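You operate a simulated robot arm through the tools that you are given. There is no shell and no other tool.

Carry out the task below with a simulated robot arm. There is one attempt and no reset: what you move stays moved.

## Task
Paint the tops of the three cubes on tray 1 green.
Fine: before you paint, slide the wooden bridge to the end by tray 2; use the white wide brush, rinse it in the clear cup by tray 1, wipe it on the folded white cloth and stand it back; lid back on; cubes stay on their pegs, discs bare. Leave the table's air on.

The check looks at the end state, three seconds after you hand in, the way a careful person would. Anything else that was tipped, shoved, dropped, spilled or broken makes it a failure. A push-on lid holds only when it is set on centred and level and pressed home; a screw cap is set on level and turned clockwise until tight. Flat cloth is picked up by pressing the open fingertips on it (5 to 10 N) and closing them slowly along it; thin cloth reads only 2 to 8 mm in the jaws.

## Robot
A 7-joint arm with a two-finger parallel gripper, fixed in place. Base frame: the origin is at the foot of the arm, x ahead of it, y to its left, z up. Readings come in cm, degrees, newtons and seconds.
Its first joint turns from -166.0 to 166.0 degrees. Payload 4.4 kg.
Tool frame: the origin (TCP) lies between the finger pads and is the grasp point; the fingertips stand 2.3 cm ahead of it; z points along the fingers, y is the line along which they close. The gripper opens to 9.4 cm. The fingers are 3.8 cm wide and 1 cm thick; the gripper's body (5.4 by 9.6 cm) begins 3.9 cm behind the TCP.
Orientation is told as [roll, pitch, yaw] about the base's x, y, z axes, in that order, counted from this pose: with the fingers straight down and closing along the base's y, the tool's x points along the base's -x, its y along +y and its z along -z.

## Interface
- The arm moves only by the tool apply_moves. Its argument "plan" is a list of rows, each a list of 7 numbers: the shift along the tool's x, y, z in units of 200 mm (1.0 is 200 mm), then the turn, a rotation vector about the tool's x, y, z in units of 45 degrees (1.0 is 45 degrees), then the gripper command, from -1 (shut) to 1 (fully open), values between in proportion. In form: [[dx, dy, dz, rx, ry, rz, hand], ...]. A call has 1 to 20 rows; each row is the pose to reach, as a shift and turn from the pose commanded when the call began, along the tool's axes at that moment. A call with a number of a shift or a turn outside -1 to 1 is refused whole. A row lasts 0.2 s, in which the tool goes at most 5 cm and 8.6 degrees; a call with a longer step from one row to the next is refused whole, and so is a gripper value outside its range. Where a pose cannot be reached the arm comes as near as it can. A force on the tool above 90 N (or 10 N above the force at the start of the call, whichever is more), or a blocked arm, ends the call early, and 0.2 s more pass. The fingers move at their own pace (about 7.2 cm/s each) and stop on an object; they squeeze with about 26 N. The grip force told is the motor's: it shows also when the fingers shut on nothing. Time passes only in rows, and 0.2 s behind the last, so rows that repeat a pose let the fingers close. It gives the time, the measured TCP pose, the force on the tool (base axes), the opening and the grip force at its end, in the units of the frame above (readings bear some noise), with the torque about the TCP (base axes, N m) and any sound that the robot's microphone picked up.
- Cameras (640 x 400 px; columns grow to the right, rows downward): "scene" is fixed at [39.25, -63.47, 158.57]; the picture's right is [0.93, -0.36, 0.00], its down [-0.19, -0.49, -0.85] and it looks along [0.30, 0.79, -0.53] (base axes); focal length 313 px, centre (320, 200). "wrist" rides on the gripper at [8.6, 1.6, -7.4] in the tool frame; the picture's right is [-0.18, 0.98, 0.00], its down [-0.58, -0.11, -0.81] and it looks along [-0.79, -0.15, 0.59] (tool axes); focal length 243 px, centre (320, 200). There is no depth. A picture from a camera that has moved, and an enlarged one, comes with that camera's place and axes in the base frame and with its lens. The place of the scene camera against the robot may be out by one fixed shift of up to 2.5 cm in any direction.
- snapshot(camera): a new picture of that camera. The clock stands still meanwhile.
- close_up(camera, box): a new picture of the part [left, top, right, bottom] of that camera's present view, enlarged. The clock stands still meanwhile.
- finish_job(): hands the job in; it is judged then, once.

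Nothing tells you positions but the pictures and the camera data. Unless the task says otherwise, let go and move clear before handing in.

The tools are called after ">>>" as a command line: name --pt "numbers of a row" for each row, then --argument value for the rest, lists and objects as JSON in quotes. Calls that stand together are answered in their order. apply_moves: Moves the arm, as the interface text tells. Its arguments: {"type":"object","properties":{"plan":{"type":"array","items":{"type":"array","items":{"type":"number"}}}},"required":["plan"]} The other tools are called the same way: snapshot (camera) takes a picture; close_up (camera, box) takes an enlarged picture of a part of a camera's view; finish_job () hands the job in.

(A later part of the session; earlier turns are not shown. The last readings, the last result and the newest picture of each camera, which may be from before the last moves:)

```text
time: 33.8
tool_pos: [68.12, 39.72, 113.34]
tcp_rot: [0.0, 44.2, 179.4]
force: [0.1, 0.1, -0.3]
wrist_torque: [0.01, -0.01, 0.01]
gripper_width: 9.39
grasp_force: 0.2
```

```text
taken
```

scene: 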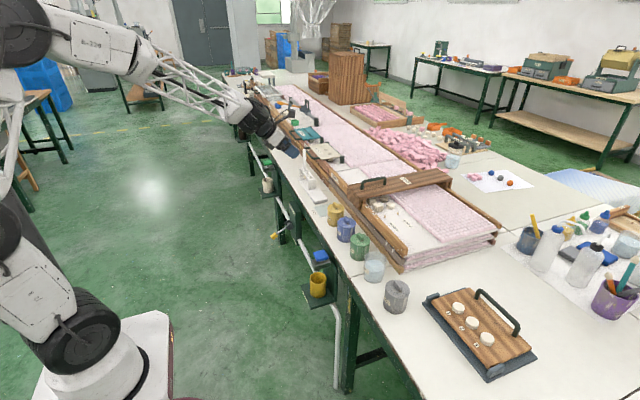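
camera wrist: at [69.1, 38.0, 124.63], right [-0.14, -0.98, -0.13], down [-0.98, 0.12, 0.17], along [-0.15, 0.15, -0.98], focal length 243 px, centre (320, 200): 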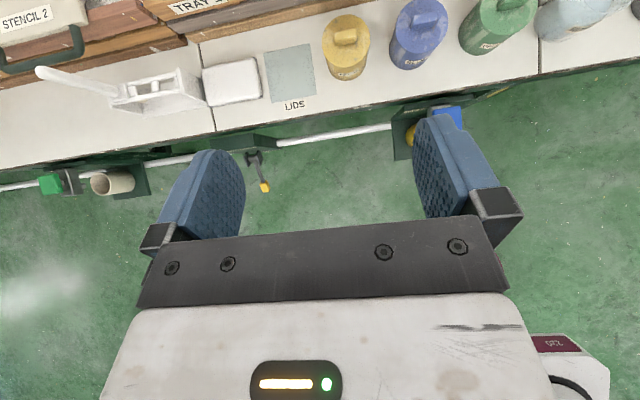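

>>> apply_moves --pt "0.14 0.05 0.09 0 0.08 0 1" --pt "0.28 0.1 0.18 0 0.16 0 1" --pt "0.42 0.15 0.27 0 0.24 0 1" --pt "0.54 0.2 0.36 0 0.33 0 1" --pt "0.64 0.2 0.415 0 0.33 0 1" --pt "0.64 0.2 0.415 0 0.33 0 1"

>>> snapshot --camera "wrist"

>>> close_up --camera "wrist" --box '[220, 0, 440, 240]'

```text
time: 35.2
tool_pos: [82.9, 35.58, 116.25]
tcp_rot: [0.0, 59.0, 179.4]
force: [-0.2, 0.7, 0.0]
wrist_torque: [-0.01, 0.0, -0.03]
gripper_width: 9.39
grasp_force: 0.1
```

```text
taken
camera wrist: at [81.07, 33.99, 127.39], right [-0.11, -0.98, -0.16], down [-0.99, 0.12, -0.08], along [0.1, 0.15, -0.98], focal length 243 px, centre (320, 200)
```

wrist: 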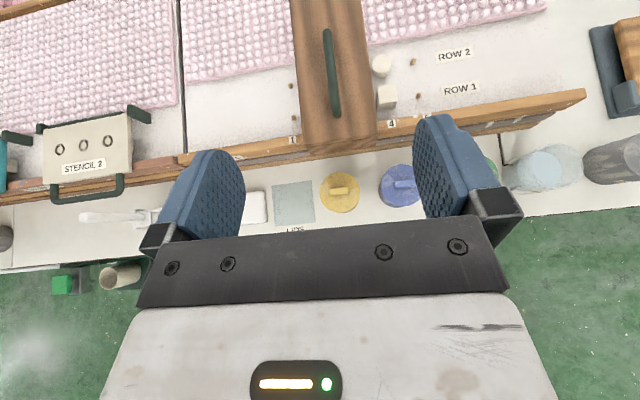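

```text
1.67 times, centred on (330, 120) of wrist
camera zoom: at [81.07, 33.99, 127.39], right [-0.11, -0.98, -0.16], down [-0.99, 0.12, -0.08], along [0.1, 0.15, -0.98], focal length 404 px, centre (303, 333)
```

zoom: 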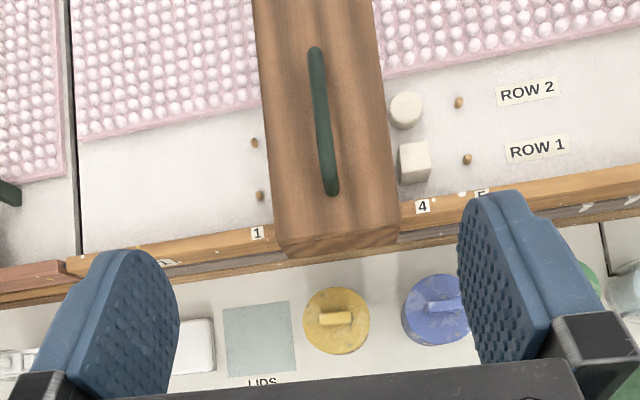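

I now have an excellent straight-down view. The bridge handle bar runs along x from about 97 to 109 at y 35.3, z≈92.5, bridge top z≈90. Row 1 pegs are at x 101.1, y 43.4 to 21.3, and tray 1 ends at y≈65. I'll test the reach at the bridge's destination in free space first.

>>> apply_moves --pt "0.01 -0.15 0.11 0 0 0 1" --pt "0.02 -0.3 0.22 0 0 0 1" --pt "0.03 -0.45 0.33 0 0 0 1" --pt "0.04 -0.6 0.44 0 0 0 1" --pt "0.04 -0.755 0.55 0 0 0 1" --pt "0.04 -0.755 0.55 0 0 0 1"

>>> apply_moves --pt "-0.01 -0.12 0.1 0 0 0 1" --pt "-0.02 -0.25 0.2 0 0 0 1" --pt "-0.03 -0.35 0.3 0 0 0 1" --pt "-0.05 -0.48 0.4 0 0 0 1" --pt "-0.05 -0.48 0.4 0 0 0 1"

>>> snapshot --camera "wrist"

>>> snapshot --camera "scene"

```text
time: 36.6
tool_pos: [92.89, 50.43, 111.19]
tcp_rot: [0.0, 59.0, 179.3]
force: [0.8, 0.3, -0.1]
wrist_torque: [-0.02, -0.01, -0.03]
gripper_width: 9.38
grasp_force: 0.1
```

```text
time: 37.8
tool_pos: [99.31, 60.04, 106.29]
tcp_rot: [0.0, 59.0, 179.4]
force: [0.6, -0.2, 0.9]
wrist_torque: [0.03, 0.03, -0.04]
gripper_width: 9.41
grasp_force: 0.1
```

```text
taken
camera wrist: at [97.42, 58.38, 117.42], right [-0.11, -0.98, -0.16], down [-0.99, 0.12, -0.08], along [0.1, 0.15, -0.98], focal length 243 px, centre (320, 200)
```

wrist: 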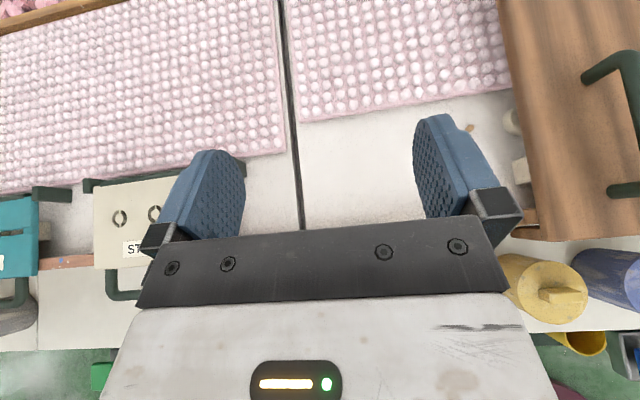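

```text
taken
```

scene: 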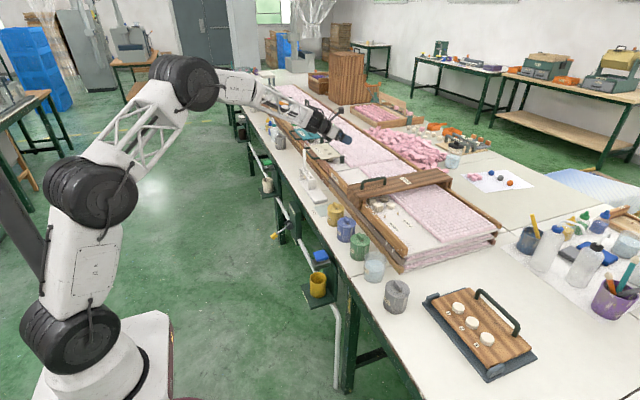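

>>> apply_moves --pt "-0.15 0 0.09 0 0 0 1" --pt "-0.3 0 0.18 0 0 0 1" --pt "-0.47 0 0.283 0 0 0 1" --pt "-0.47 0 0.283 0 0 0 1"

>>> apply_moves --pt "0.15 0.1 -0.09 0 0 0 1" --pt "0.3 0.3 -0.18 0 0 0 1" --pt "0.3 0.5 -0.18 0 0 0 1" --pt "0.3 0.75 -0.18 0 0 0 1" --pt "0.3 1.0 -0.18 0 0 0 1" --pt "0.3 1.0 -0.18 0 0 0 1"

>>> snapshot --camera "wrist"

```text
time: 38.8
tool_pos: [99.22, 59.86, 95.34]
tcp_rot: [0.1, 59.0, 179.2]
force: [0.7, -0.8, 0.6]
wrist_torque: [-0.01, 0.01, -0.01]
gripper_width: 9.39
grasp_force: 0.0
```

```text
refused: row 2 steps farther than a row can; nothing moved
```

```text
taken
camera wrist: at [97.34, 58.19, 106.57], right [-0.11, -0.98, -0.16], down [-0.99, 0.12, -0.08], along [0.1, 0.15, -0.98], focal length 243 px, centre (320, 200)
```

wrist: 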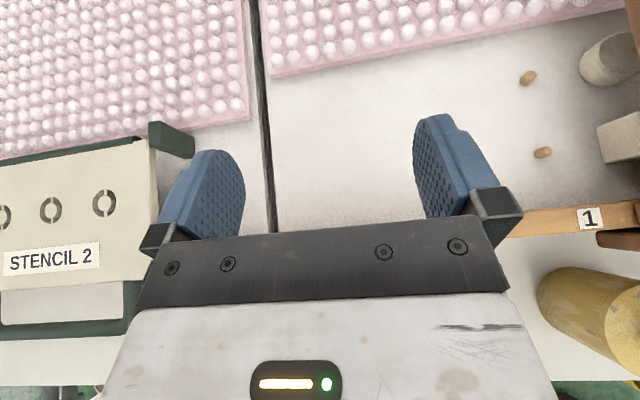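

The destination is reachable down to z 95. Now I'll rise and go over the handle.

>>> apply_moves --pt "0.15 0.05 -0.09 0 0 0 1" --pt "0.3 0.12 -0.18 0 0 0 1" --pt "0.3 0.35 -0.18 0 0 0 1" --pt "0.3 0.58 -0.18 0 0 0 1" --pt "0.3 0.81 -0.18 0 0 0 1" --pt "0.3 1.0 -0.18 0 0 0 1" --pt "0.3 1.0 -0.18 0 0 0 1"

>>> apply_moves --pt "0 0.1 0 0 0 0 1" --pt "0 0.22 0 0 0 0 1" --pt "0 0.22 0 0 0 0 1"

>>> snapshot --camera "wrist"

>>> close_up --camera "scene" --box '[330, 130, 470, 230]'

```text
time: 40.4
tool_pos: [99.05, 40.08, 102.26]
tcp_rot: [0.0, 59.1, 179.3]
force: [-0.1, 0.0, -0.1]
wrist_torque: [0.03, 0.01, -0.01]
gripper_width: 9.41
grasp_force: 0.1
```

```text
time: 41.2
tool_pos: [99.2, 35.7, 102.19]
tcp_rot: [0.1, 59.1, 179.4]
force: [-0.2, 0.2, 0.8]
wrist_torque: [-0.01, -0.01, 0.01]
gripper_width: 9.39
grasp_force: 0.1
```

```text
taken
camera wrist: at [97.21, 34.02, 113.46], right [-0.11, -0.98, -0.16], down [-0.99, 0.12, -0.08], along [0.1, 0.15, -0.98], focal length 243 px, centre (320, 200)
```

wrist: 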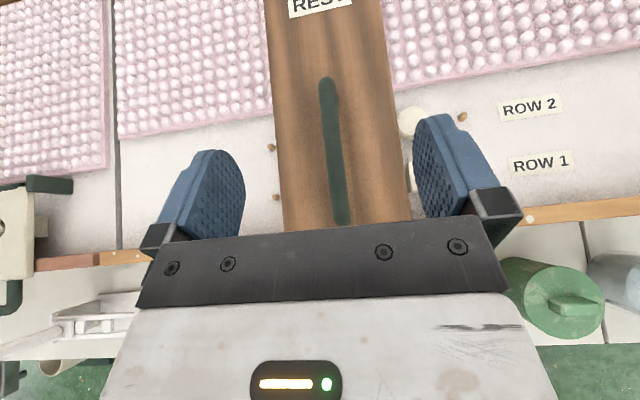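

```text
4.00 times, centred on (400, 180) of scene
camera zoom: at [39.25, -63.47, 158.57], right [0.93, -0.36, 0.0], down [-0.19, -0.49, -0.85], along [0.3, 0.79, -0.53], focal length 1252 px, centre (0, 280)
```

zoom: 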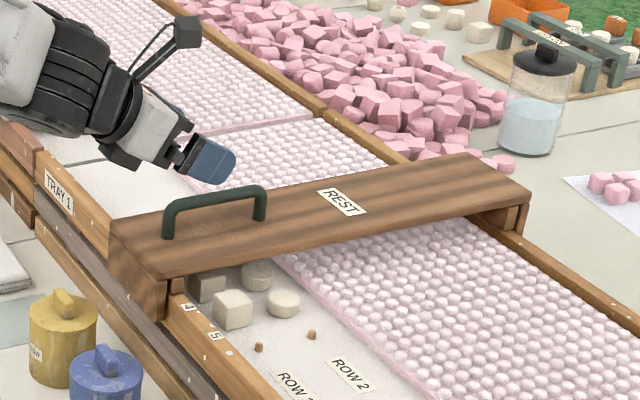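

The handle bar is at y 35.4, x 97–109, bar centre z≈94. I'll descend so the fingers straddle it near x 100, then look before closing.

>>> apply_moves --pt "-0.08 0.015 0.06 0 0 0 1" --pt "-0.16 0.015 0.12 0 0 0 1" --pt "-0.24 0.015 0.18 0 0 0 1" --pt "-0.32 0.015 0.24 0 0 0 1" --pt "-0.32 0.015 0.24 0 0 0 1"

>>> snapshot --camera "wrist"

>>> close_up --camera "scene" --box '[350, 150, 450, 220]'

```text
time: 42.4
tool_pos: [99.93, 35.37, 94.47]
tcp_rot: [-0.1, 59.1, 179.3]
force: [1.0, 1.1, 4.3]
wrist_torque: [-0.23, -0.08, 0.02]
gripper_width: 9.42
grasp_force: 0.0
```

```text
taken
camera wrist: at [98.03, 33.68, 105.65], right [-0.11, -0.98, -0.16], down [-0.99, 0.12, -0.08], along [0.1, 0.15, -0.98], focal length 243 px, centre (320, 200)
```

wrist: 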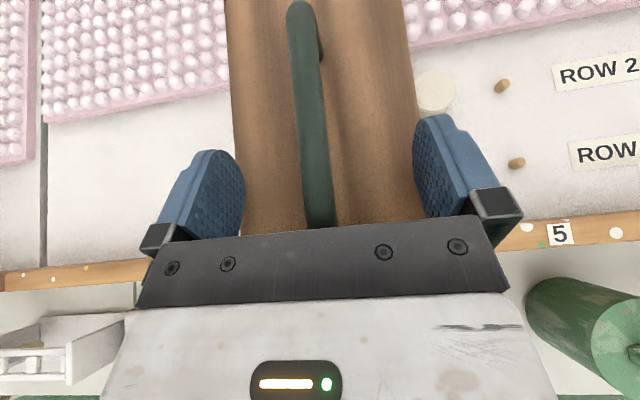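

```text
5.71 times, centred on (400, 185) of scene
camera zoom: at [39.25, -63.47, 158.57], right [0.93, -0.36, 0.0], down [-0.19, -0.49, -0.85], along [0.3, 0.79, -0.53], focal length 1788 px, centre (-137, 286)
```

zoom: 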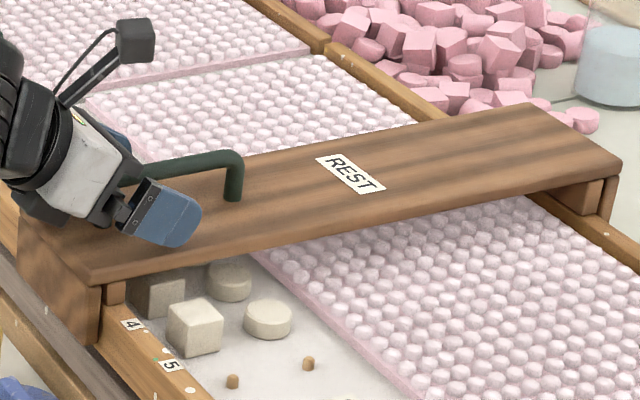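

The −y finger just touches the bridge top lightly, so I'll lift half a centimetre, centre on the bar, and close.

>>> apply_moves --pt "0.026 -0.02 -0.016 0 0 0 1" --pt "0.026 -0.02 -0.016 0 0 0 0.4" --pt "0.026 -0.02 -0.016 0 0 0 0.0" --pt "0.026 -0.02 -0.016 0 0 0 -0.4" --pt "0.026 -0.02 -0.016 0 0 0 -1" --pt "0.026 -0.02 -0.016 0 0 0 -1" --pt "0.026 -0.02 -0.016 0 0 0 -1"

>>> snapshot --camera "wrist"

>>> close_up --camera "scene" --box '[350, 150, 450, 220]'

```text
time: 44.0
tool_pos: [99.93, 35.78, 94.98]
tcp_rot: [0.1, 59.1, 179.4]
force: [3.8, -0.6, -2.0]
wrist_torque: [-0.38, 0.22, 2.07]
gripper_width: 1.41
grasp_force: 45.0
```

```text
taken
camera wrist: at [97.99, 34.11, 106.2], right [-0.11, -0.98, -0.16], down [-0.99, 0.12, -0.08], along [0.1, 0.15, -0.98], focal length 243 px, centre (320, 200)
```

wrist: 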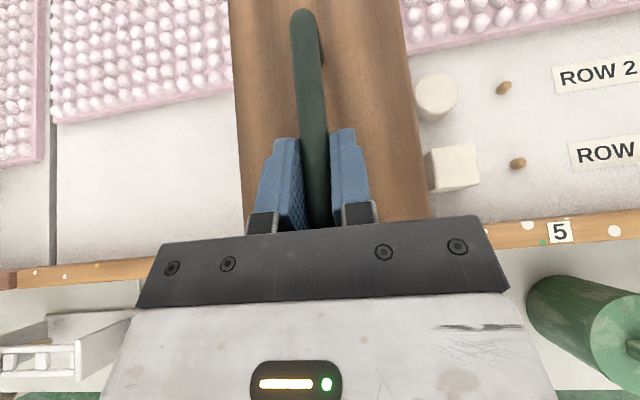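

```text
5.71 times, centred on (400, 185) of scene
camera zoom: at [39.25, -63.47, 158.57], right [0.93, -0.36, 0.0], down [-0.19, -0.49, -0.85], along [0.3, 0.79, -0.53], focal length 1788 px, centre (-137, 286)
```

zoom: 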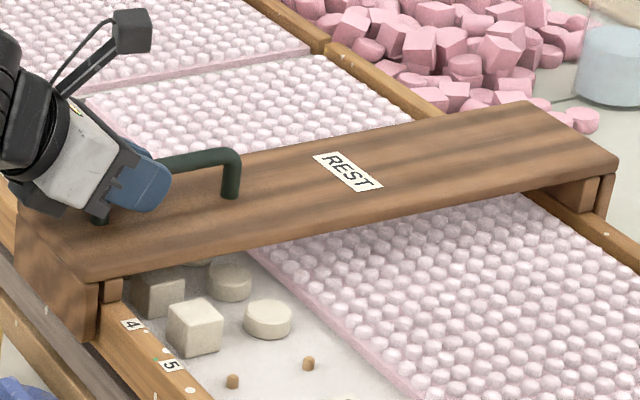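

The bar is gripped at 1.41 cm. Now I'll slide the bridge gently along +y and watch the forces.

>>> apply_moves --pt "0 -0.04 0 0 0 0 -1" --pt "0 -0.09 -0.001 0 0 0 -1" --pt "0 -0.15 -0.001 0 0 0 -1" --pt "0 -0.2 -0.002 0 0 0 -1" --pt "-0.001 -0.25 -0.002 0 0 0 -1" --pt "-0.001 -0.25 -0.002 0 0 0 -1"

>>> close_up --camera "scene" --box '[330, 140, 470, 230]'

>>> snapshot --camera "wrist"

```text
time: 45.4
tool_pos: [99.97, 40.8, 94.91]
tcp_rot: [0.0, 59.1, 179.4]
force: [-19.1, -1.4, -2.1]
wrist_torque: [-0.33, 0.2, 2.01]
gripper_width: 1.41
grasp_force: 45.8
```

```text
4.44 times, centred on (400, 185) of scene
camera zoom: at [39.25, -63.47, 158.57], right [0.93, -0.36, 0.0], down [-0.19, -0.49, -0.85], along [0.3, 0.79, -0.53], focal length 1391 px, centre (-36, 267)
```

zoom: 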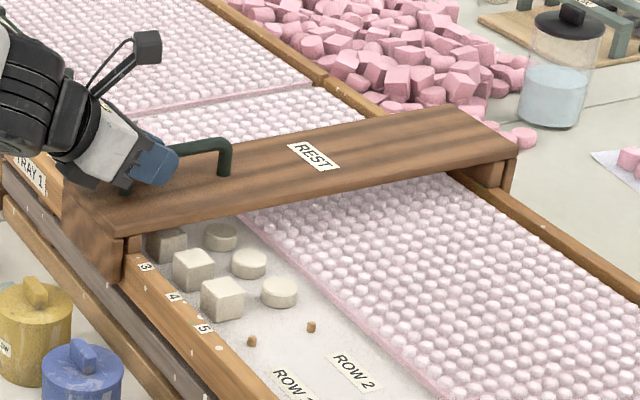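

```text
taken
camera wrist: at [97.99, 39.12, 106.2], right [-0.11, -0.98, -0.16], down [-0.99, 0.12, -0.08], along [0.1, 0.15, -0.98], focal length 243 px, centre (320, 200)
```

wrist: 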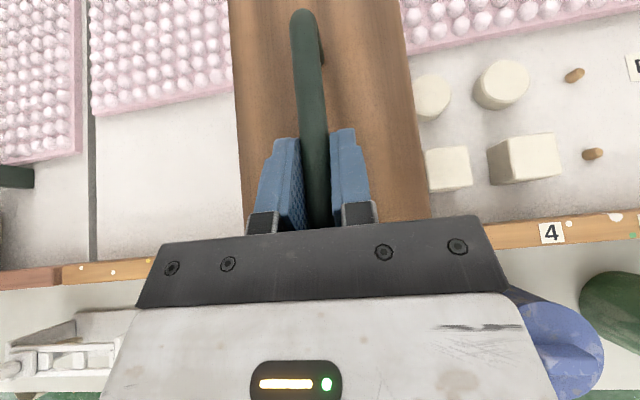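

It slides freely. The side force suggests the rails are turned about 1° relative to the base, so I'll correct yaw and drift slightly while continuing.

>>> apply_moves --pt "-0.003 0 -0.004 0.014 0 -0.009 -1" --pt "-0.003 0 -0.004 0.0286 0 -0.0172 -1" --pt "-0.003 0 -0.004 0.0286 0 -0.0172 -1"

```text
time: 46.2
tool_pos: [99.9, 40.83, 94.94]
tcp_rot: [0.0, 59.0, -179.2]
force: [11.8, -1.7, -10.2]
wrist_torque: [0.29, -0.82, -2.22]
gripper_width: 1.41
grasp_force: 45.0
```

>>> apply_moves --pt "0.001 0 0.002 -0.0143 0 0.0086 -1" --pt "0.001 -0.05 0.002 -0.0143 0 0.0086 -1" --pt "0.001 -0.1 0.002 -0.0143 0 0.0086 -1" --pt "0.001 -0.16 0.002 -0.0143 0 0.0086 -1" --pt "0.001 -0.22 0.002 -0.0143 0 0.0086 -1" --pt "0.001 -0.27 0.002 -0.0143 0 0.0086 -1" --pt "0.001 -0.27 0.002 -0.0143 0 0.0086 -1"

```text
time: 47.8
tool_pos: [99.78, 46.09, 95.04]
tcp_rot: [-0.1, 59.0, -179.9]
force: [33.9, -2.6, -8.9]
wrist_torque: [0.13, -0.17, -0.89]
gripper_width: 1.39
grasp_force: 45.0
```

>>> apply_moves --pt "0.0026 0 0.0043 0 0 0 -1" --pt "0.0026 -0.05 0.0043 0 0 0 -1" --pt "0.0023 -0.1 0.0038 0 0 0 -1" --pt "0.002 -0.16 0.0033 0 0 0 -1" --pt "0.0017 -0.22 0.0028 0 0 0 -1" --pt "0.0013 -0.27 0.0022 0 0 0 -1" --pt "0.0013 -0.27 0.0022 0 0 0 -1"

>>> snapshot --camera "wrist"

>>> close_up --camera "scene" --box '[310, 120, 470, 230]'

```text
time: 49.4
tool_pos: [99.73, 51.51, 94.97]
tcp_rot: [0.0, 59.0, -179.9]
force: [22.2, -2.1, -4.3]
wrist_torque: [0.15, 1.02, -0.68]
gripper_width: 1.4
grasp_force: 45.3
```

```text
taken
camera wrist: at [97.9, 49.83, 106.24], right [-0.09, -0.98, -0.16], down [-0.99, 0.11, -0.08], along [0.1, 0.15, -0.98], focal length 243 px, centre (320, 200)
```

wrist: 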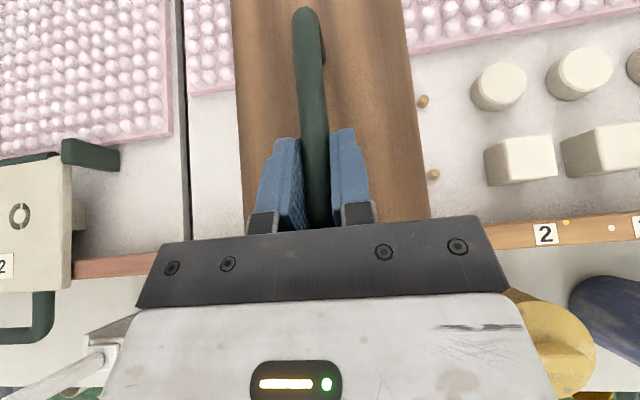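

```text
3.64 times, centred on (390, 175) of scene
camera zoom: at [39.25, -63.47, 158.57], right [0.93, -0.36, 0.0], down [-0.19, -0.49, -0.85], along [0.3, 0.79, -0.53], focal length 1138 px, centre (66, 291)
```

zoom: 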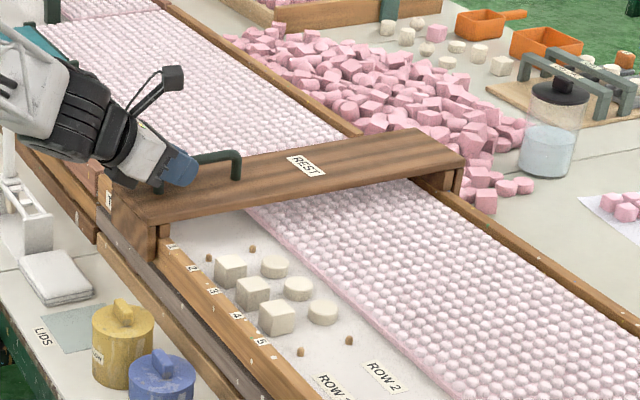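

The cubes are on pegs 2–4 of row 1, discs on 2–4 of row 2. The bridge's leading edge is at y≈57 and tray 1 ends near 65.8, so about 8 cm remains.

>>> apply_moves --pt "0.0022 0 0.0036 0 0 0 -1" --pt "0.0022 -0.05 0.0036 0 0 0 -1" --pt "0.0018 -0.11 0.003 0 0 0 -1" --pt "0.0015 -0.17 0.0025 0 0 0 -1" --pt "0.0012 -0.23 0.002 0 0 0 -1" --pt "0.001 -0.28 0.0015 0 0 0 -1" --pt "0.0008 -0.32 0.001 0 0 0 -1" --pt "0.0008 -0.32 0.001 0 0 0 -1"

>>> snapshot --camera "wrist"

>>> close_up --camera "scene" --box '[310, 120, 470, 230]'

```text
time: 51.2
tool_pos: [99.86, 58.14, 94.98]
tcp_rot: [0.0, 59.0, -179.9]
force: [-13.2, -1.0, 4.2]
wrist_torque: [0.02, -1.19, -0.89]
gripper_width: 1.39
grasp_force: 45.1
```

```text
taken
camera wrist: at [97.99, 56.38, 106.21], right [-0.09, -0.98, -0.16], down [-0.99, 0.11, -0.08], along [0.1, 0.15, -0.98], focal length 243 px, centre (320, 200)
```

wrist: 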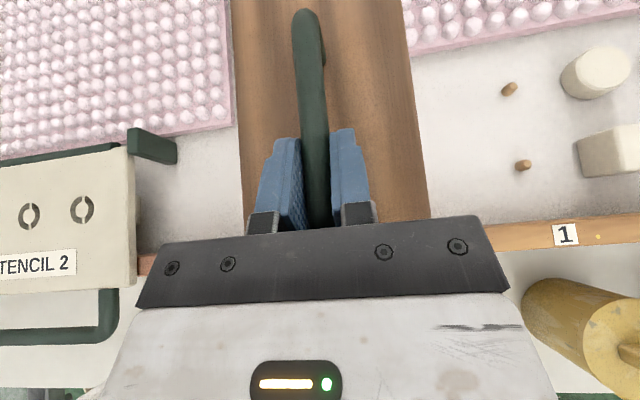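

```text
3.64 times, centred on (390, 175) of scene
camera zoom: at [39.25, -63.47, 158.57], right [0.93, -0.36, 0.0], down [-0.19, -0.49, -0.85], along [0.3, 0.79, -0.53], focal length 1138 px, centre (66, 291)
```

zoom: 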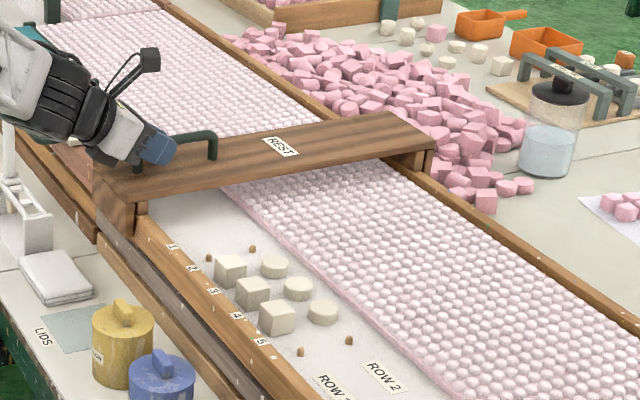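

>>> apply_moves --pt "-0.001 -0.02 -0.002 0 0 0 -1" --pt "-0.0015 -0.045 -0.0025 0 0 0 -1" --pt "-0.002 -0.07 -0.003 0 0 0 -1" --pt "-0.002 -0.07 -0.003 0 0 0 -1"

>>> close_up --camera "scene" --box '[310, 120, 450, 220]'

```text
time: 52.2
tool_pos: [99.8, 59.33, 94.94]
tcp_rot: [0.0, 59.1, 180.1]
force: [34.5, -2.4, 1.3]
wrist_torque: [0.07, -0.07, -0.57]
gripper_width: 1.41
grasp_force: 44.4
```

```text
4.00 times, centred on (380, 170) of scene
camera zoom: at [39.25, -63.47, 158.57], right [0.93, -0.36, 0.0], down [-0.19, -0.49, -0.85], along [0.3, 0.79, -0.53], focal length 1252 px, centre (80, 320)
```

zoom: 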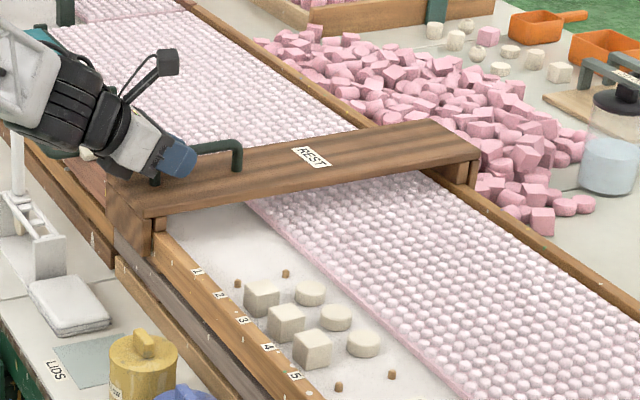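

No stop was met and the bridge edge is now about 1 cm from tray 1's end. I'll relieve the side force, open and lift clear to check.

>>> apply_moves --pt "0.002 0 0.004 0 0 0 -1" --pt "0.002 0 0.004 0 0 0 -0.6" --pt "0.002 0 0.004 0 0 0 -0.2" --pt "0.002 0 0.004 0 0 0 0.2" --pt "0.002 0 0.004 0 0 0 0.2"

>>> apply_moves --pt "0.1 0 -0.06 0 0 0 0.2" --pt "0.2 0 -0.12 0 0 0 0.2" --pt "0.3 0 -0.18 0 0 0 0.2" --pt "0.45 0 -0.27 0 0 0 0.2" --pt "0.5 0.05 -0.37 0 0 0 0.2" --pt "0.5 0.2 -0.47 0 0 0 0.2" --pt "0.5 0.2 -0.47 0 0 0 0.2"

>>> snapshot --camera "wrist"

>>> snapshot --camera "scene"

```text
time: 53.4
tool_pos: [99.7, 59.39, 95.01]
tcp_rot: [0.0, 59.0, -179.9]
force: [0.4, 0.1, 0.4]
wrist_torque: [-0.04, 0.02, -0.01]
gripper_width: 5.62
grasp_force: 0.1
```

```text
time: 55.0
tool_pos: [96.93, 55.41, 108.43]
tcp_rot: [-0.1, 59.0, -179.9]
force: [0.5, 0.4, -1.4]
wrist_torque: [0.02, 0.03, 0.01]
gripper_width: 5.66
grasp_force: 0.2
```

```text
taken
camera wrist: at [95.1, 53.71, 119.69], right [-0.09, -0.98, -0.16], down [-0.99, 0.11, -0.08], along [0.1, 0.15, -0.98], focal length 243 px, centre (320, 200)
```

wrist: 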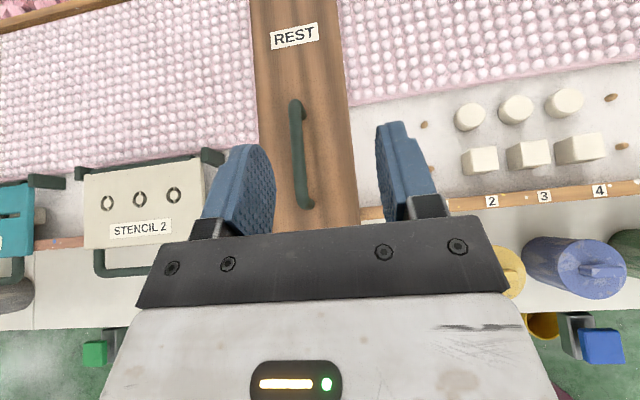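

```text
taken
```

scene: 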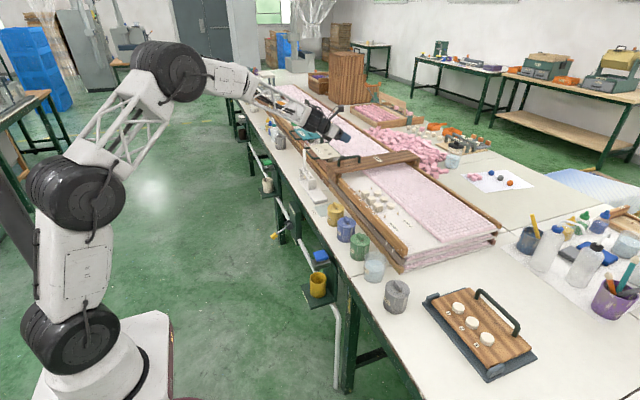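

The bridge is released at the tray 2 end, and the cubes and discs stayed on their pegs. Next comes the green pot's lid, so I'll back off, stand the tool upright and turn the yaw to about 90 so the fingers close across the thin knob.

>>> apply_moves --pt "-0.037 0.125 -0.143 0 -0.16 0 1" --pt "-0.074 0.25 -0.286 0 -0.33 0 1" --pt "-0.11 0.375 -0.429 0 -0.5 0 1" --pt "-0.147 0.5 -0.572 0 -0.67 0 1" --pt "-0.184 0.625 -0.715 0 -0.84 0 1" --pt "-0.22 0.75 -0.857 0 -1.0 0 1" --pt "-0.22 0.75 -0.857 0 -1.0 0 1"

>>> snapshot --camera "scene"

```text
time: 56.6
tool_pos: [80.2, 40.38, 113.46]
tcp_rot: [-0.1, 13.9, -179.9]
force: [0.2, -0.1, -0.4]
wrist_torque: [-0.01, 0.01, -0.01]
gripper_width: 9.39
grasp_force: 0.1
```

```text
taken
```

scene: 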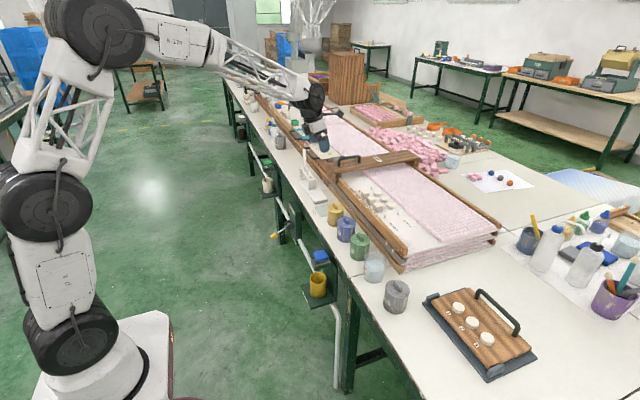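

>>> apply_moves --pt "0.02 0.2 0.006 0 -0.15 0 1" --pt "0.05 0.4 0.012 0 -0.309 0 1" --pt "0.07 0.6 0.018 0 -0.309 0 1" --pt "0.097 0.8 0.024 0 -0.309 0 1" --pt "0.097 0.8 0.024 0 -0.309 0 1"

>>> apply_moves --pt "0 0.1 0 0 0 0.18 1" --pt "0 0.2 0 0 0 0.36 1" --pt "0 0.3 0 0 0 0.54 1" --pt "0 0.4 0 0 0 0.72 1" --pt "0 0.5 0 0 0 0.9 1" --pt "0 0.6 0 0 0 1.0 1" --pt "0 0.6 0 0 0 1.0 1"

>>> apply_moves --pt "0 0 0 0 0 0.18 1" --pt "0 0 0 0 0 0.36 1" --pt "0 0 0 0 0 0.54 1" --pt "0 0 0 0 0 0.72 1" --pt "0 0 0 0 0 0.9 1" --pt "0 0 0 0 0 1.0 1" --pt "0 0 0 0 0 1.0 1"

>>> snapshot --camera "wrist"

>>> snapshot --camera "scene"

```text
time: 57.8
tool_pos: [82.11, 24.27, 113.54]
tcp_rot: [0.0, 0.0, -179.8]
force: [-0.8, 0.3, 0.6]
wrist_torque: [0.04, 0.0, -0.01]
gripper_width: 9.4
grasp_force: 0.2
```

```text
time: 59.4
tool_pos: [82.05, 12.27, 113.37]
tcp_rot: [-0.2, 0.0, 135.2]
force: [-0.6, -0.8, 1.0]
wrist_torque: [0.02, -0.03, 0.0]
gripper_width: 9.4
grasp_force: 0.0
```

```text
time: 61.0
tool_pos: [82.1, 12.38, 113.44]
tcp_rot: [-0.1, -0.1, 90.2]
force: [0.4, 0.3, 0.2]
wrist_torque: [0.0, -0.01, -0.01]
gripper_width: 9.4
grasp_force: 0.1
```

```text
taken
camera wrist: at [80.47, 3.65, 120.92], right [-0.98, 0.18, 0.0], down [0.11, 0.58, 0.81], along [0.15, 0.79, -0.59], focal length 243 px, centre (320, 200)
```

wrist: 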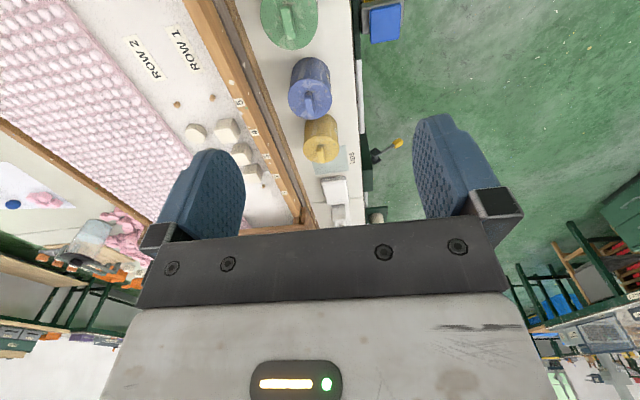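

```text
taken
```

scene: 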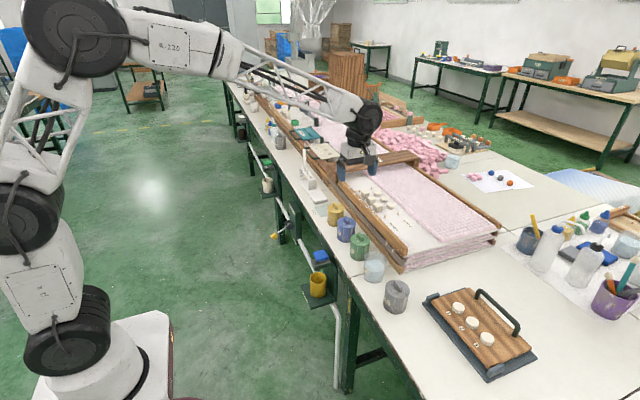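

The green lid's knob is long along y, so fingers closing along x suit it. The lid is at about (85.7, 13.3), and I'll descend above it to z≈97 for a closer view.

>>> apply_moves --pt "-0.01 -0.05 0.2 0 0 0 1" --pt "-0.02 -0.1 0.4 0 0 0 1" --pt "-0.03 -0.14 0.6 0 0 0 1" --pt "-0.044 -0.18 0.8 0 0 0 1" --pt "-0.044 -0.18 0.8 0 0 0 1"

>>> snapshot --camera "wrist"

>>> close_up --camera "wrist" --box '[220, 20, 440, 240]'

```text
time: 62.2
tool_pos: [85.5, 13.29, 97.42]
tcp_rot: [-0.2, 0.0, 90.0]
force: [-0.3, -0.2, -0.5]
wrist_torque: [-0.02, -0.03, 0.0]
gripper_width: 9.42
grasp_force: 0.1
```

```text
taken
camera wrist: at [84.01, 4.63, 104.99], right [-0.98, 0.18, 0.0], down [0.11, 0.58, 0.81], along [0.15, 0.79, -0.59], focal length 243 px, centre (320, 200)
```

wrist: 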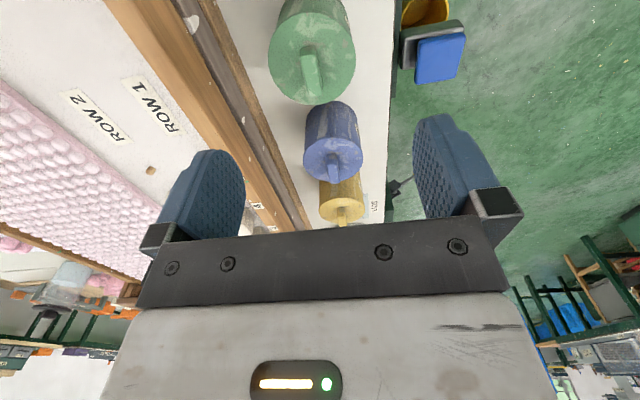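

```text
1.82 times, centred on (330, 130) of wrist
camera zoom: at [84.01, 4.63, 104.99], right [-0.98, 0.18, 0.0], down [0.11, 0.58, 0.81], along [0.15, 0.79, -0.59], focal length 441 px, centre (302, 327)
```

zoom: 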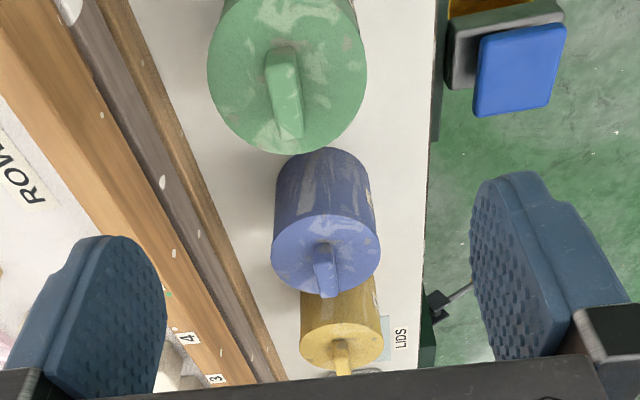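

>>> close_up --camera "scene" --box '[330, 200, 420, 320]'

>>> apply_moves --pt "0.1 0 0 0 0 0 1" --pt "0.25 0 0.02 0 0 0 1" --pt "0.4 0 0.04 0 0 0 1" --pt "0.4 0 0.04 0 0 0 1"

>>> snapshot --camera "wrist"

>>> close_up --camera "wrist" --box '[220, 40, 440, 240]'

```text
3.33 times, centred on (375, 260) of scene
camera zoom: at [39.25, -63.47, 158.57], right [0.93, -0.36, 0.0], down [-0.19, -0.49, -0.85], along [0.3, 0.79, -0.53], focal length 1043 px, centre (137, 0)
```

zoom: 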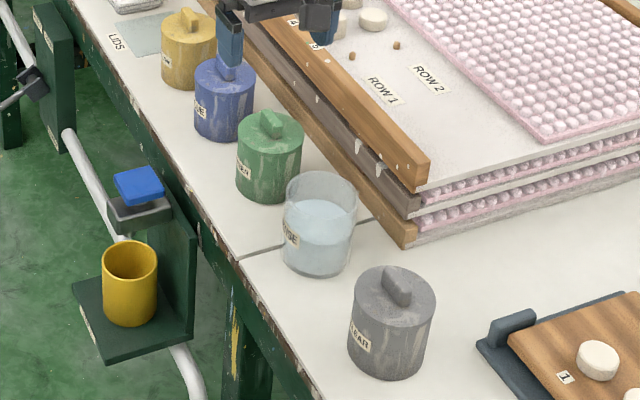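

```text
time: 63.2
tool_pos: [85.45, 5.13, 96.54]
tcp_rot: [-0.1, -0.1, 90.0]
force: [-0.2, 0.7, 0.0]
wrist_torque: [0.01, 0.0, 0.0]
gripper_width: 9.39
grasp_force: 0.1
```

```text
taken
camera wrist: at [83.98, -3.53, 104.05], right [-0.98, 0.18, 0.0], down [0.11, 0.58, 0.81], along [0.15, 0.79, -0.59], focal length 243 px, centre (320, 200)
```

wrist: 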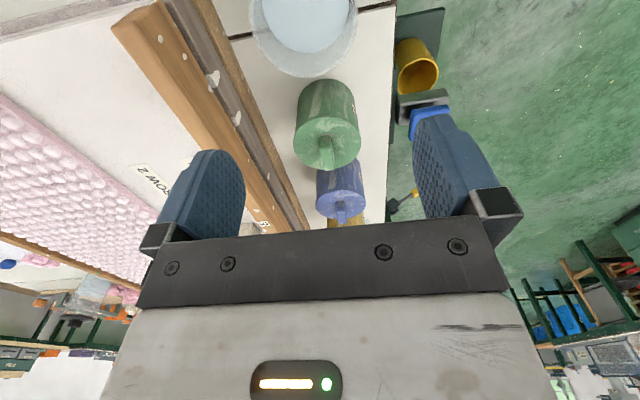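

```text
2.00 times, centred on (330, 140) of wrist
camera zoom: at [83.98, -3.53, 104.05], right [-0.98, 0.18, 0.0], down [0.11, 0.58, 0.81], along [0.15, 0.79, -0.59], focal length 485 px, centre (300, 320)
```

zoom: 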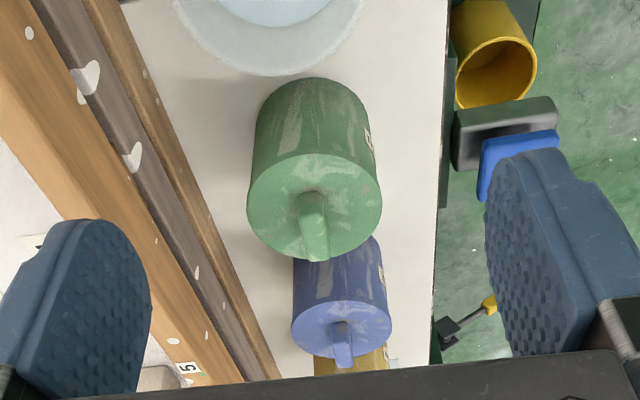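

The scene shows the lid is a disc of radius ~3.5 cm with a bar knob along y. I place it at (86.3, 13.4) with lid top z≈84.3. I'll move above it with a smaller opening.

>>> apply_moves --pt "-0.1 -0.01 0 0 0 0 -0.15" --pt "-0.2 -0.02 0 0 0 0 -0.15" --pt "-0.3 -0.03 0 0 0 0 -0.15" --pt "-0.41 -0.0425 0 0 0 0 -0.15" --pt "-0.41 -0.0425 0.1 0 0 0 -0.15" --pt "-0.41 -0.0425 0.2 0 0 0 -0.15" --pt "-0.41 -0.0425 0.2 0 0 0 -0.15"

>>> snapshot --camera "wrist"

>>> close_up --camera "scene" --box '[330, 200, 420, 290]'

```text
time: 64.8
tool_pos: [86.61, 13.69, 92.68]
tcp_rot: [0.0, 0.0, 90.3]
force: [0.2, -0.5, 0.6]
wrist_torque: [0.0, -0.03, -0.01]
gripper_width: 4.01
grasp_force: 0.2
```

```text
taken
camera wrist: at [84.96, 4.87, 100.13], right [-0.98, 0.18, 0.0], down [0.11, 0.58, 0.81], along [0.15, 0.79, -0.59], focal length 243 px, centre (320, 200)
```

wrist: 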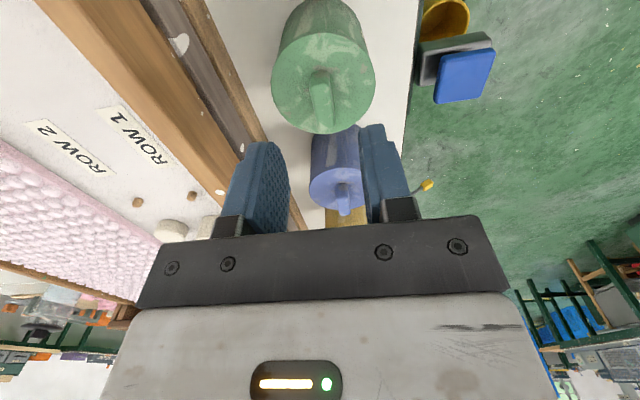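

```text
4.44 times, centred on (375, 245) of scene
camera zoom: at [39.25, -63.47, 158.57], right [0.93, -0.36, 0.0], down [-0.19, -0.49, -0.85], along [0.3, 0.79, -0.53], focal length 1391 px, centre (76, 0)
```

zoom: 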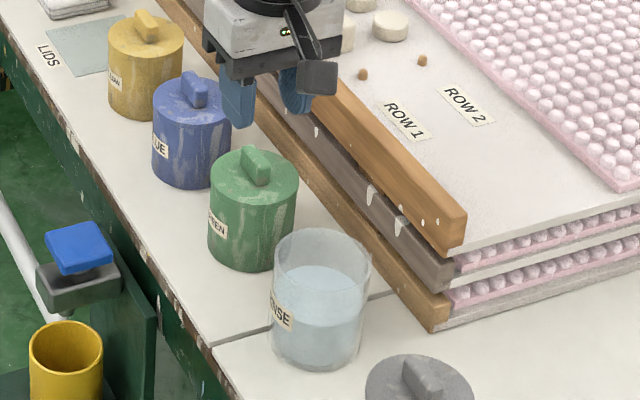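

>>> apply_moves --pt "0.017 0.013 0.05 0 0 0 -0.15" --pt "0.017 0.013 0.11 0 0 0 -0.15" --pt "0.017 0.013 0.17 0 0 0 -0.15" --pt "0.017 0.013 0.22 0 0 0 -0.15" --pt "0.017 0.013 0.26 0 0 0 -0.15" --pt "0.017 0.013 0.26 0 0 0 -0.15"

>>> snapshot --camera "wrist"

>>> close_up --camera "scene" --box '[330, 200, 420, 290]'

```text
time: 66.2
tool_pos: [86.32, 13.14, 87.36]
tcp_rot: [-0.1, 0.1, 90.1]
force: [0.1, -0.4, -0.4]
wrist_torque: [-0.01, 0.0, 0.0]
gripper_width: 3.98
grasp_force: 0.1
```

```text
taken
camera wrist: at [84.75, 4.44, 94.87], right [-0.98, 0.18, 0.0], down [0.11, 0.58, 0.81], along [0.15, 0.79, -0.59], focal length 243 px, centre (320, 200)
```

wrist: 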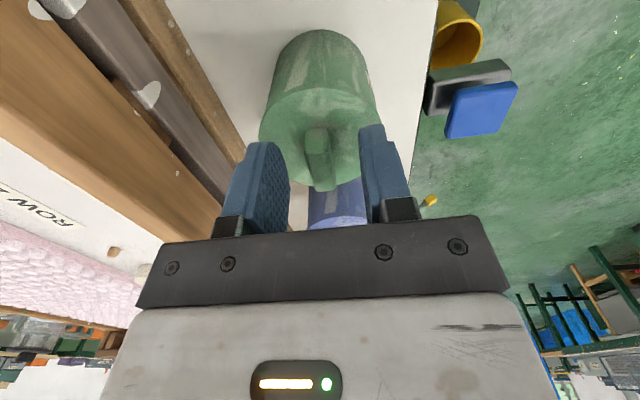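

```text
4.44 times, centred on (375, 245) of scene
camera zoom: at [39.25, -63.47, 158.57], right [0.93, -0.36, 0.0], down [-0.19, -0.49, -0.85], along [0.3, 0.79, -0.53], focal length 1391 px, centre (76, 0)
```

zoom: 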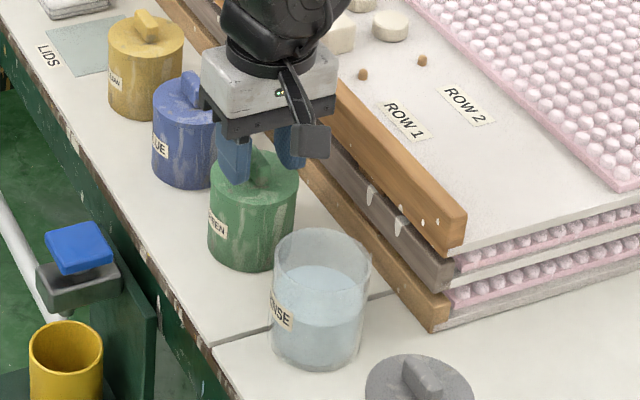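

The fingers straddle the knob. I'll lower a few millimetres more and close.

>>> apply_moves --pt "-0.01 0 0.02 0 0 0 -0.15" --pt "-0.01 0 0.02 0 0 0 -0.5" --pt "-0.01 0 0.02 0 0 0 -1" --pt "-0.01 0 0.02 0 0 0 -1" --pt "-0.01 0 0.02 0 0 0 -1"

>>> snapshot --camera "wrist"

```text
time: 67.4
tool_pos: [86.36, 13.39, 87.05]
tcp_rot: [-0.1, 0.0, 90.1]
force: [0.2, -0.2, -0.2]
wrist_torque: [-0.02, 0.0, 0.0]
gripper_width: 1.17
grasp_force: 25.8
heard: snap
```

```text
taken
camera wrist: at [84.74, 4.65, 94.47], right [-0.98, 0.18, 0.0], down [0.11, 0.58, 0.81], along [0.15, 0.79, -0.59], focal length 243 px, centre (320, 200)
```

wrist: 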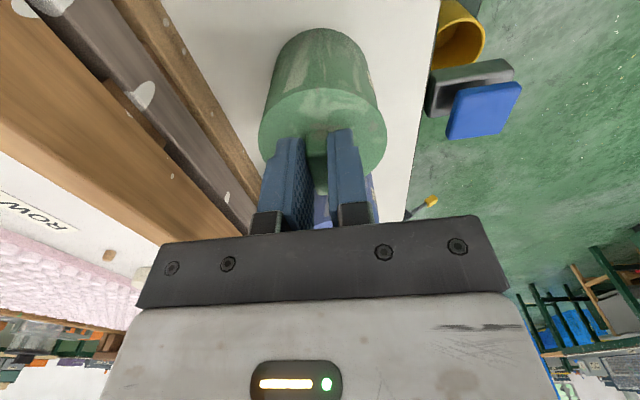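

The knob is gripped at 1.17 cm, and a snap was heard, perhaps the lid moving in its seat. I'll lift gently and check.

>>> apply_moves --pt "0 0 -0.02 0 0 0 -1" --pt "0 0 -0.05 0 0 0 -1" --pt "0 0 -0.09 0 0 0 -1" --pt "0 0 -0.15 0 0 0 -1" --pt "0 0 -0.15 0 0 0 -1"

>>> snapshot --camera "wrist"

>>> close_up --camera "scene" --box '[330, 200, 420, 290]'

```text
time: 68.6
tool_pos: [86.39, 13.34, 90.02]
tcp_rot: [-0.2, 0.0, 90.0]
force: [-0.2, 0.5, -0.2]
wrist_torque: [0.02, 0.0, 0.0]
gripper_width: 1.18
grasp_force: 25.9
```

```text
taken
camera wrist: at [84.77, 4.6, 97.47], right [-0.98, 0.18, 0.0], down [0.11, 0.58, 0.81], along [0.15, 0.79, -0.59], focal length 243 px, centre (320, 200)
```

wrist: 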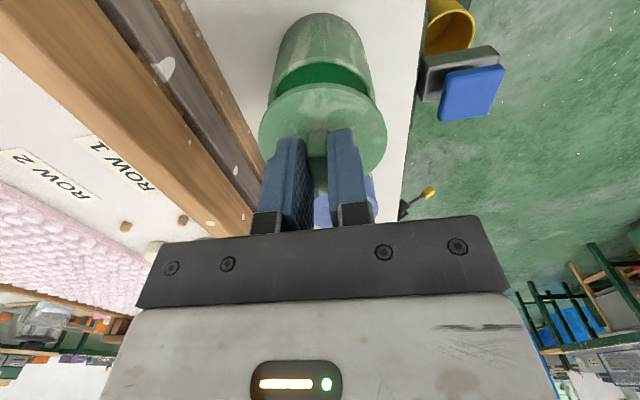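

```text
4.44 times, centred on (375, 245) of scene
camera zoom: at [39.25, -63.47, 158.57], right [0.93, -0.36, 0.0], down [-0.19, -0.49, -0.85], along [0.3, 0.79, -0.53], focal length 1391 px, centre (76, 0)
```

zoom: 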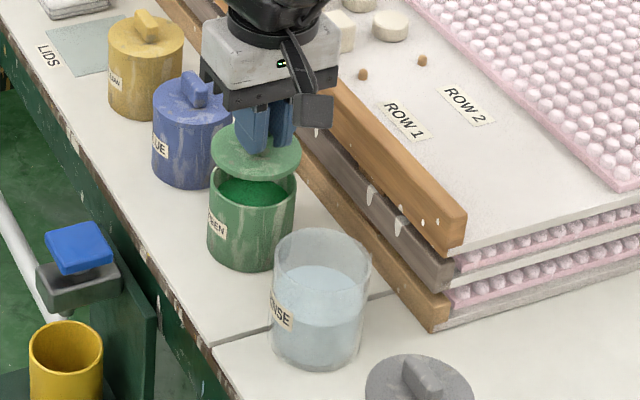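

The lid is off cleanly and the pot shows fresh green paint. The seated lid position was TCP (86.36, 13.39, 87.05). Now I'll carry the lid to the LIDS mat near (85, 47), well above the other pots.

>>> apply_moves --pt "0 0 -0.15 0 0 0 -1" --pt "0 0 -0.3 0 0 0 -1" --pt "-0.2 0 -0.3 0 0 0 -1" --pt "-0.42 0.01 -0.3 0 0 0 -1" --pt "-0.64 0.02 -0.3 0 0 0 -1" --pt "-0.84 0.03 -0.3 0 0 0 -1" --pt "-0.84 0.03 -0.3 0 0 0 -1"

>>> apply_moves --pt "-0.2 0.01 0 0 0 0 -1" --pt "-0.4 0.02 0 0 0 0 -1" --pt "-0.6 0.02 0 0 0 0 -1" --pt "-0.8 0.03 0 0 0 0 -1" --pt "-0.8 0.03 0 0 0 0 -1"

>>> snapshot --camera "wrist"

>>> close_up --camera "scene" --box '[270, 140, 420, 260]'

```text
time: 70.2
tool_pos: [85.64, 30.23, 96.01]
tcp_rot: [-0.1, 0.0, 90.1]
force: [0.2, 0.0, -0.4]
wrist_torque: [0.01, -0.01, 0.02]
gripper_width: 1.19
grasp_force: 25.9
```

```text
time: 71.4
tool_pos: [85.25, 46.2, 95.89]
tcp_rot: [0.0, 0.1, 90.1]
force: [-0.4, -0.8, 0.0]
wrist_torque: [0.01, 0.01, -0.01]
gripper_width: 1.2
grasp_force: 26.2
```

```text
taken
camera wrist: at [83.58, 37.46, 103.41], right [-0.98, 0.18, 0.0], down [0.11, 0.58, 0.81], along [0.15, 0.79, -0.59], focal length 243 px, centre (320, 200)
```

wrist: 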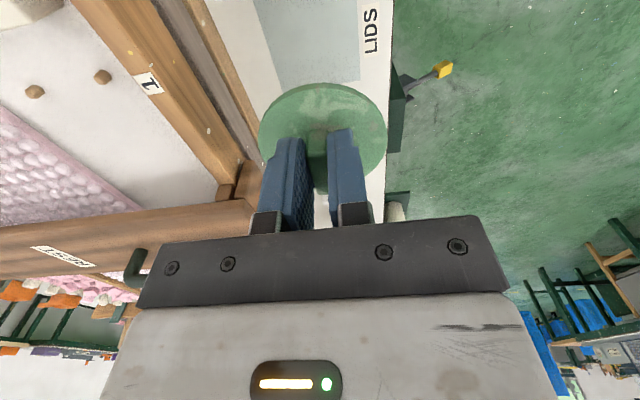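

```text
3.33 times, centred on (345, 200) of scene
camera zoom: at [39.25, -63.47, 158.57], right [0.93, -0.36, 0.0], down [-0.19, -0.49, -0.85], along [0.3, 0.79, -0.53], focal length 1043 px, centre (237, 200)
```

zoom: 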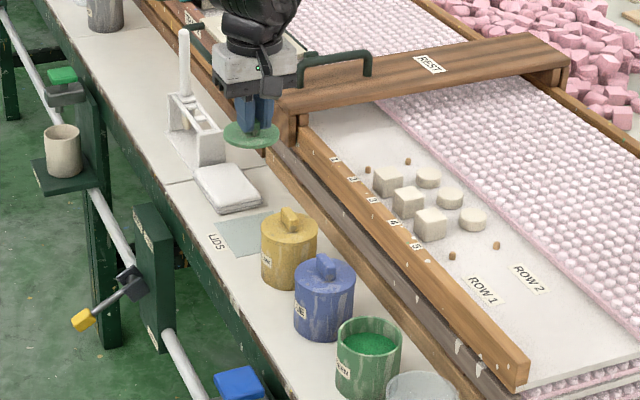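

The wrist camera would come close to the yellow pot's knob if I lowered at this yaw, so I'll turn the held lid to yaw 0 first, which puts the camera over the table edge.

>>> apply_moves --pt "0 0 0 0 0 0.18 -1" --pt "0 0 0 0 0 0.36 -1" --pt "0 0 0 0 0 0.54 -1" --pt "0 0 0 0 0 0.72 -1" --pt "0 0 0 0 0 0.9 -1" --pt "0 0 0 0 0 1.0 -1" --pt "0 0 0 0 0 1.0 -1"

>>> apply_moves --pt "0 0 0 0 0 0.18 -1" --pt "0 0 0 0 0 0.36 -1" --pt "0 0 0 0 0 0.54 -1" --pt "0 0 0 0 0 0.72 -1" --pt "0 0 0 0 0 0.9 -1" --pt "0 0 0 0 0 1.0 -1" --pt "0 0 0 0 0 1.0 -1"

>>> snapshot --camera "wrist"

```text
time: 73.0
tool_pos: [85.16, 46.05, 95.95]
tcp_rot: [0.0, -0.1, 45.1]
force: [-0.4, -0.4, -0.5]
wrist_torque: [-0.02, -0.01, -0.01]
gripper_width: 1.17
grasp_force: 25.8
```

```text
time: 74.6
tool_pos: [85.05, 46.1, 95.99]
tcp_rot: [-0.1, -0.1, 0.0]
force: [-0.1, 0.4, 0.5]
wrist_torque: [-0.02, -0.01, -0.03]
gripper_width: 1.16
grasp_force: 25.9
```

```text
taken
camera wrist: at [76.41, 47.64, 103.44], right [0.18, 0.98, 0.0], down [0.58, -0.11, 0.81], along [0.79, -0.15, -0.59], focal length 243 px, centre (320, 200)
```

wrist: 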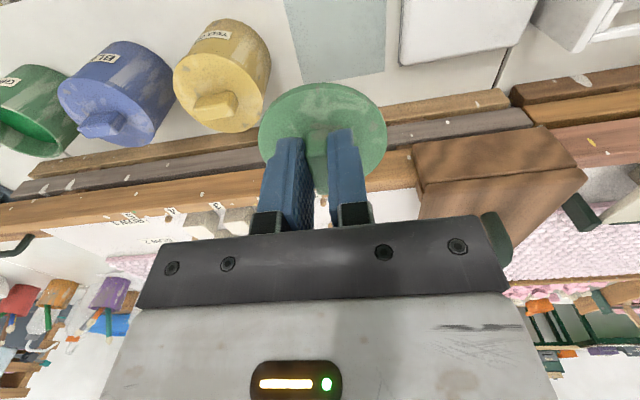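

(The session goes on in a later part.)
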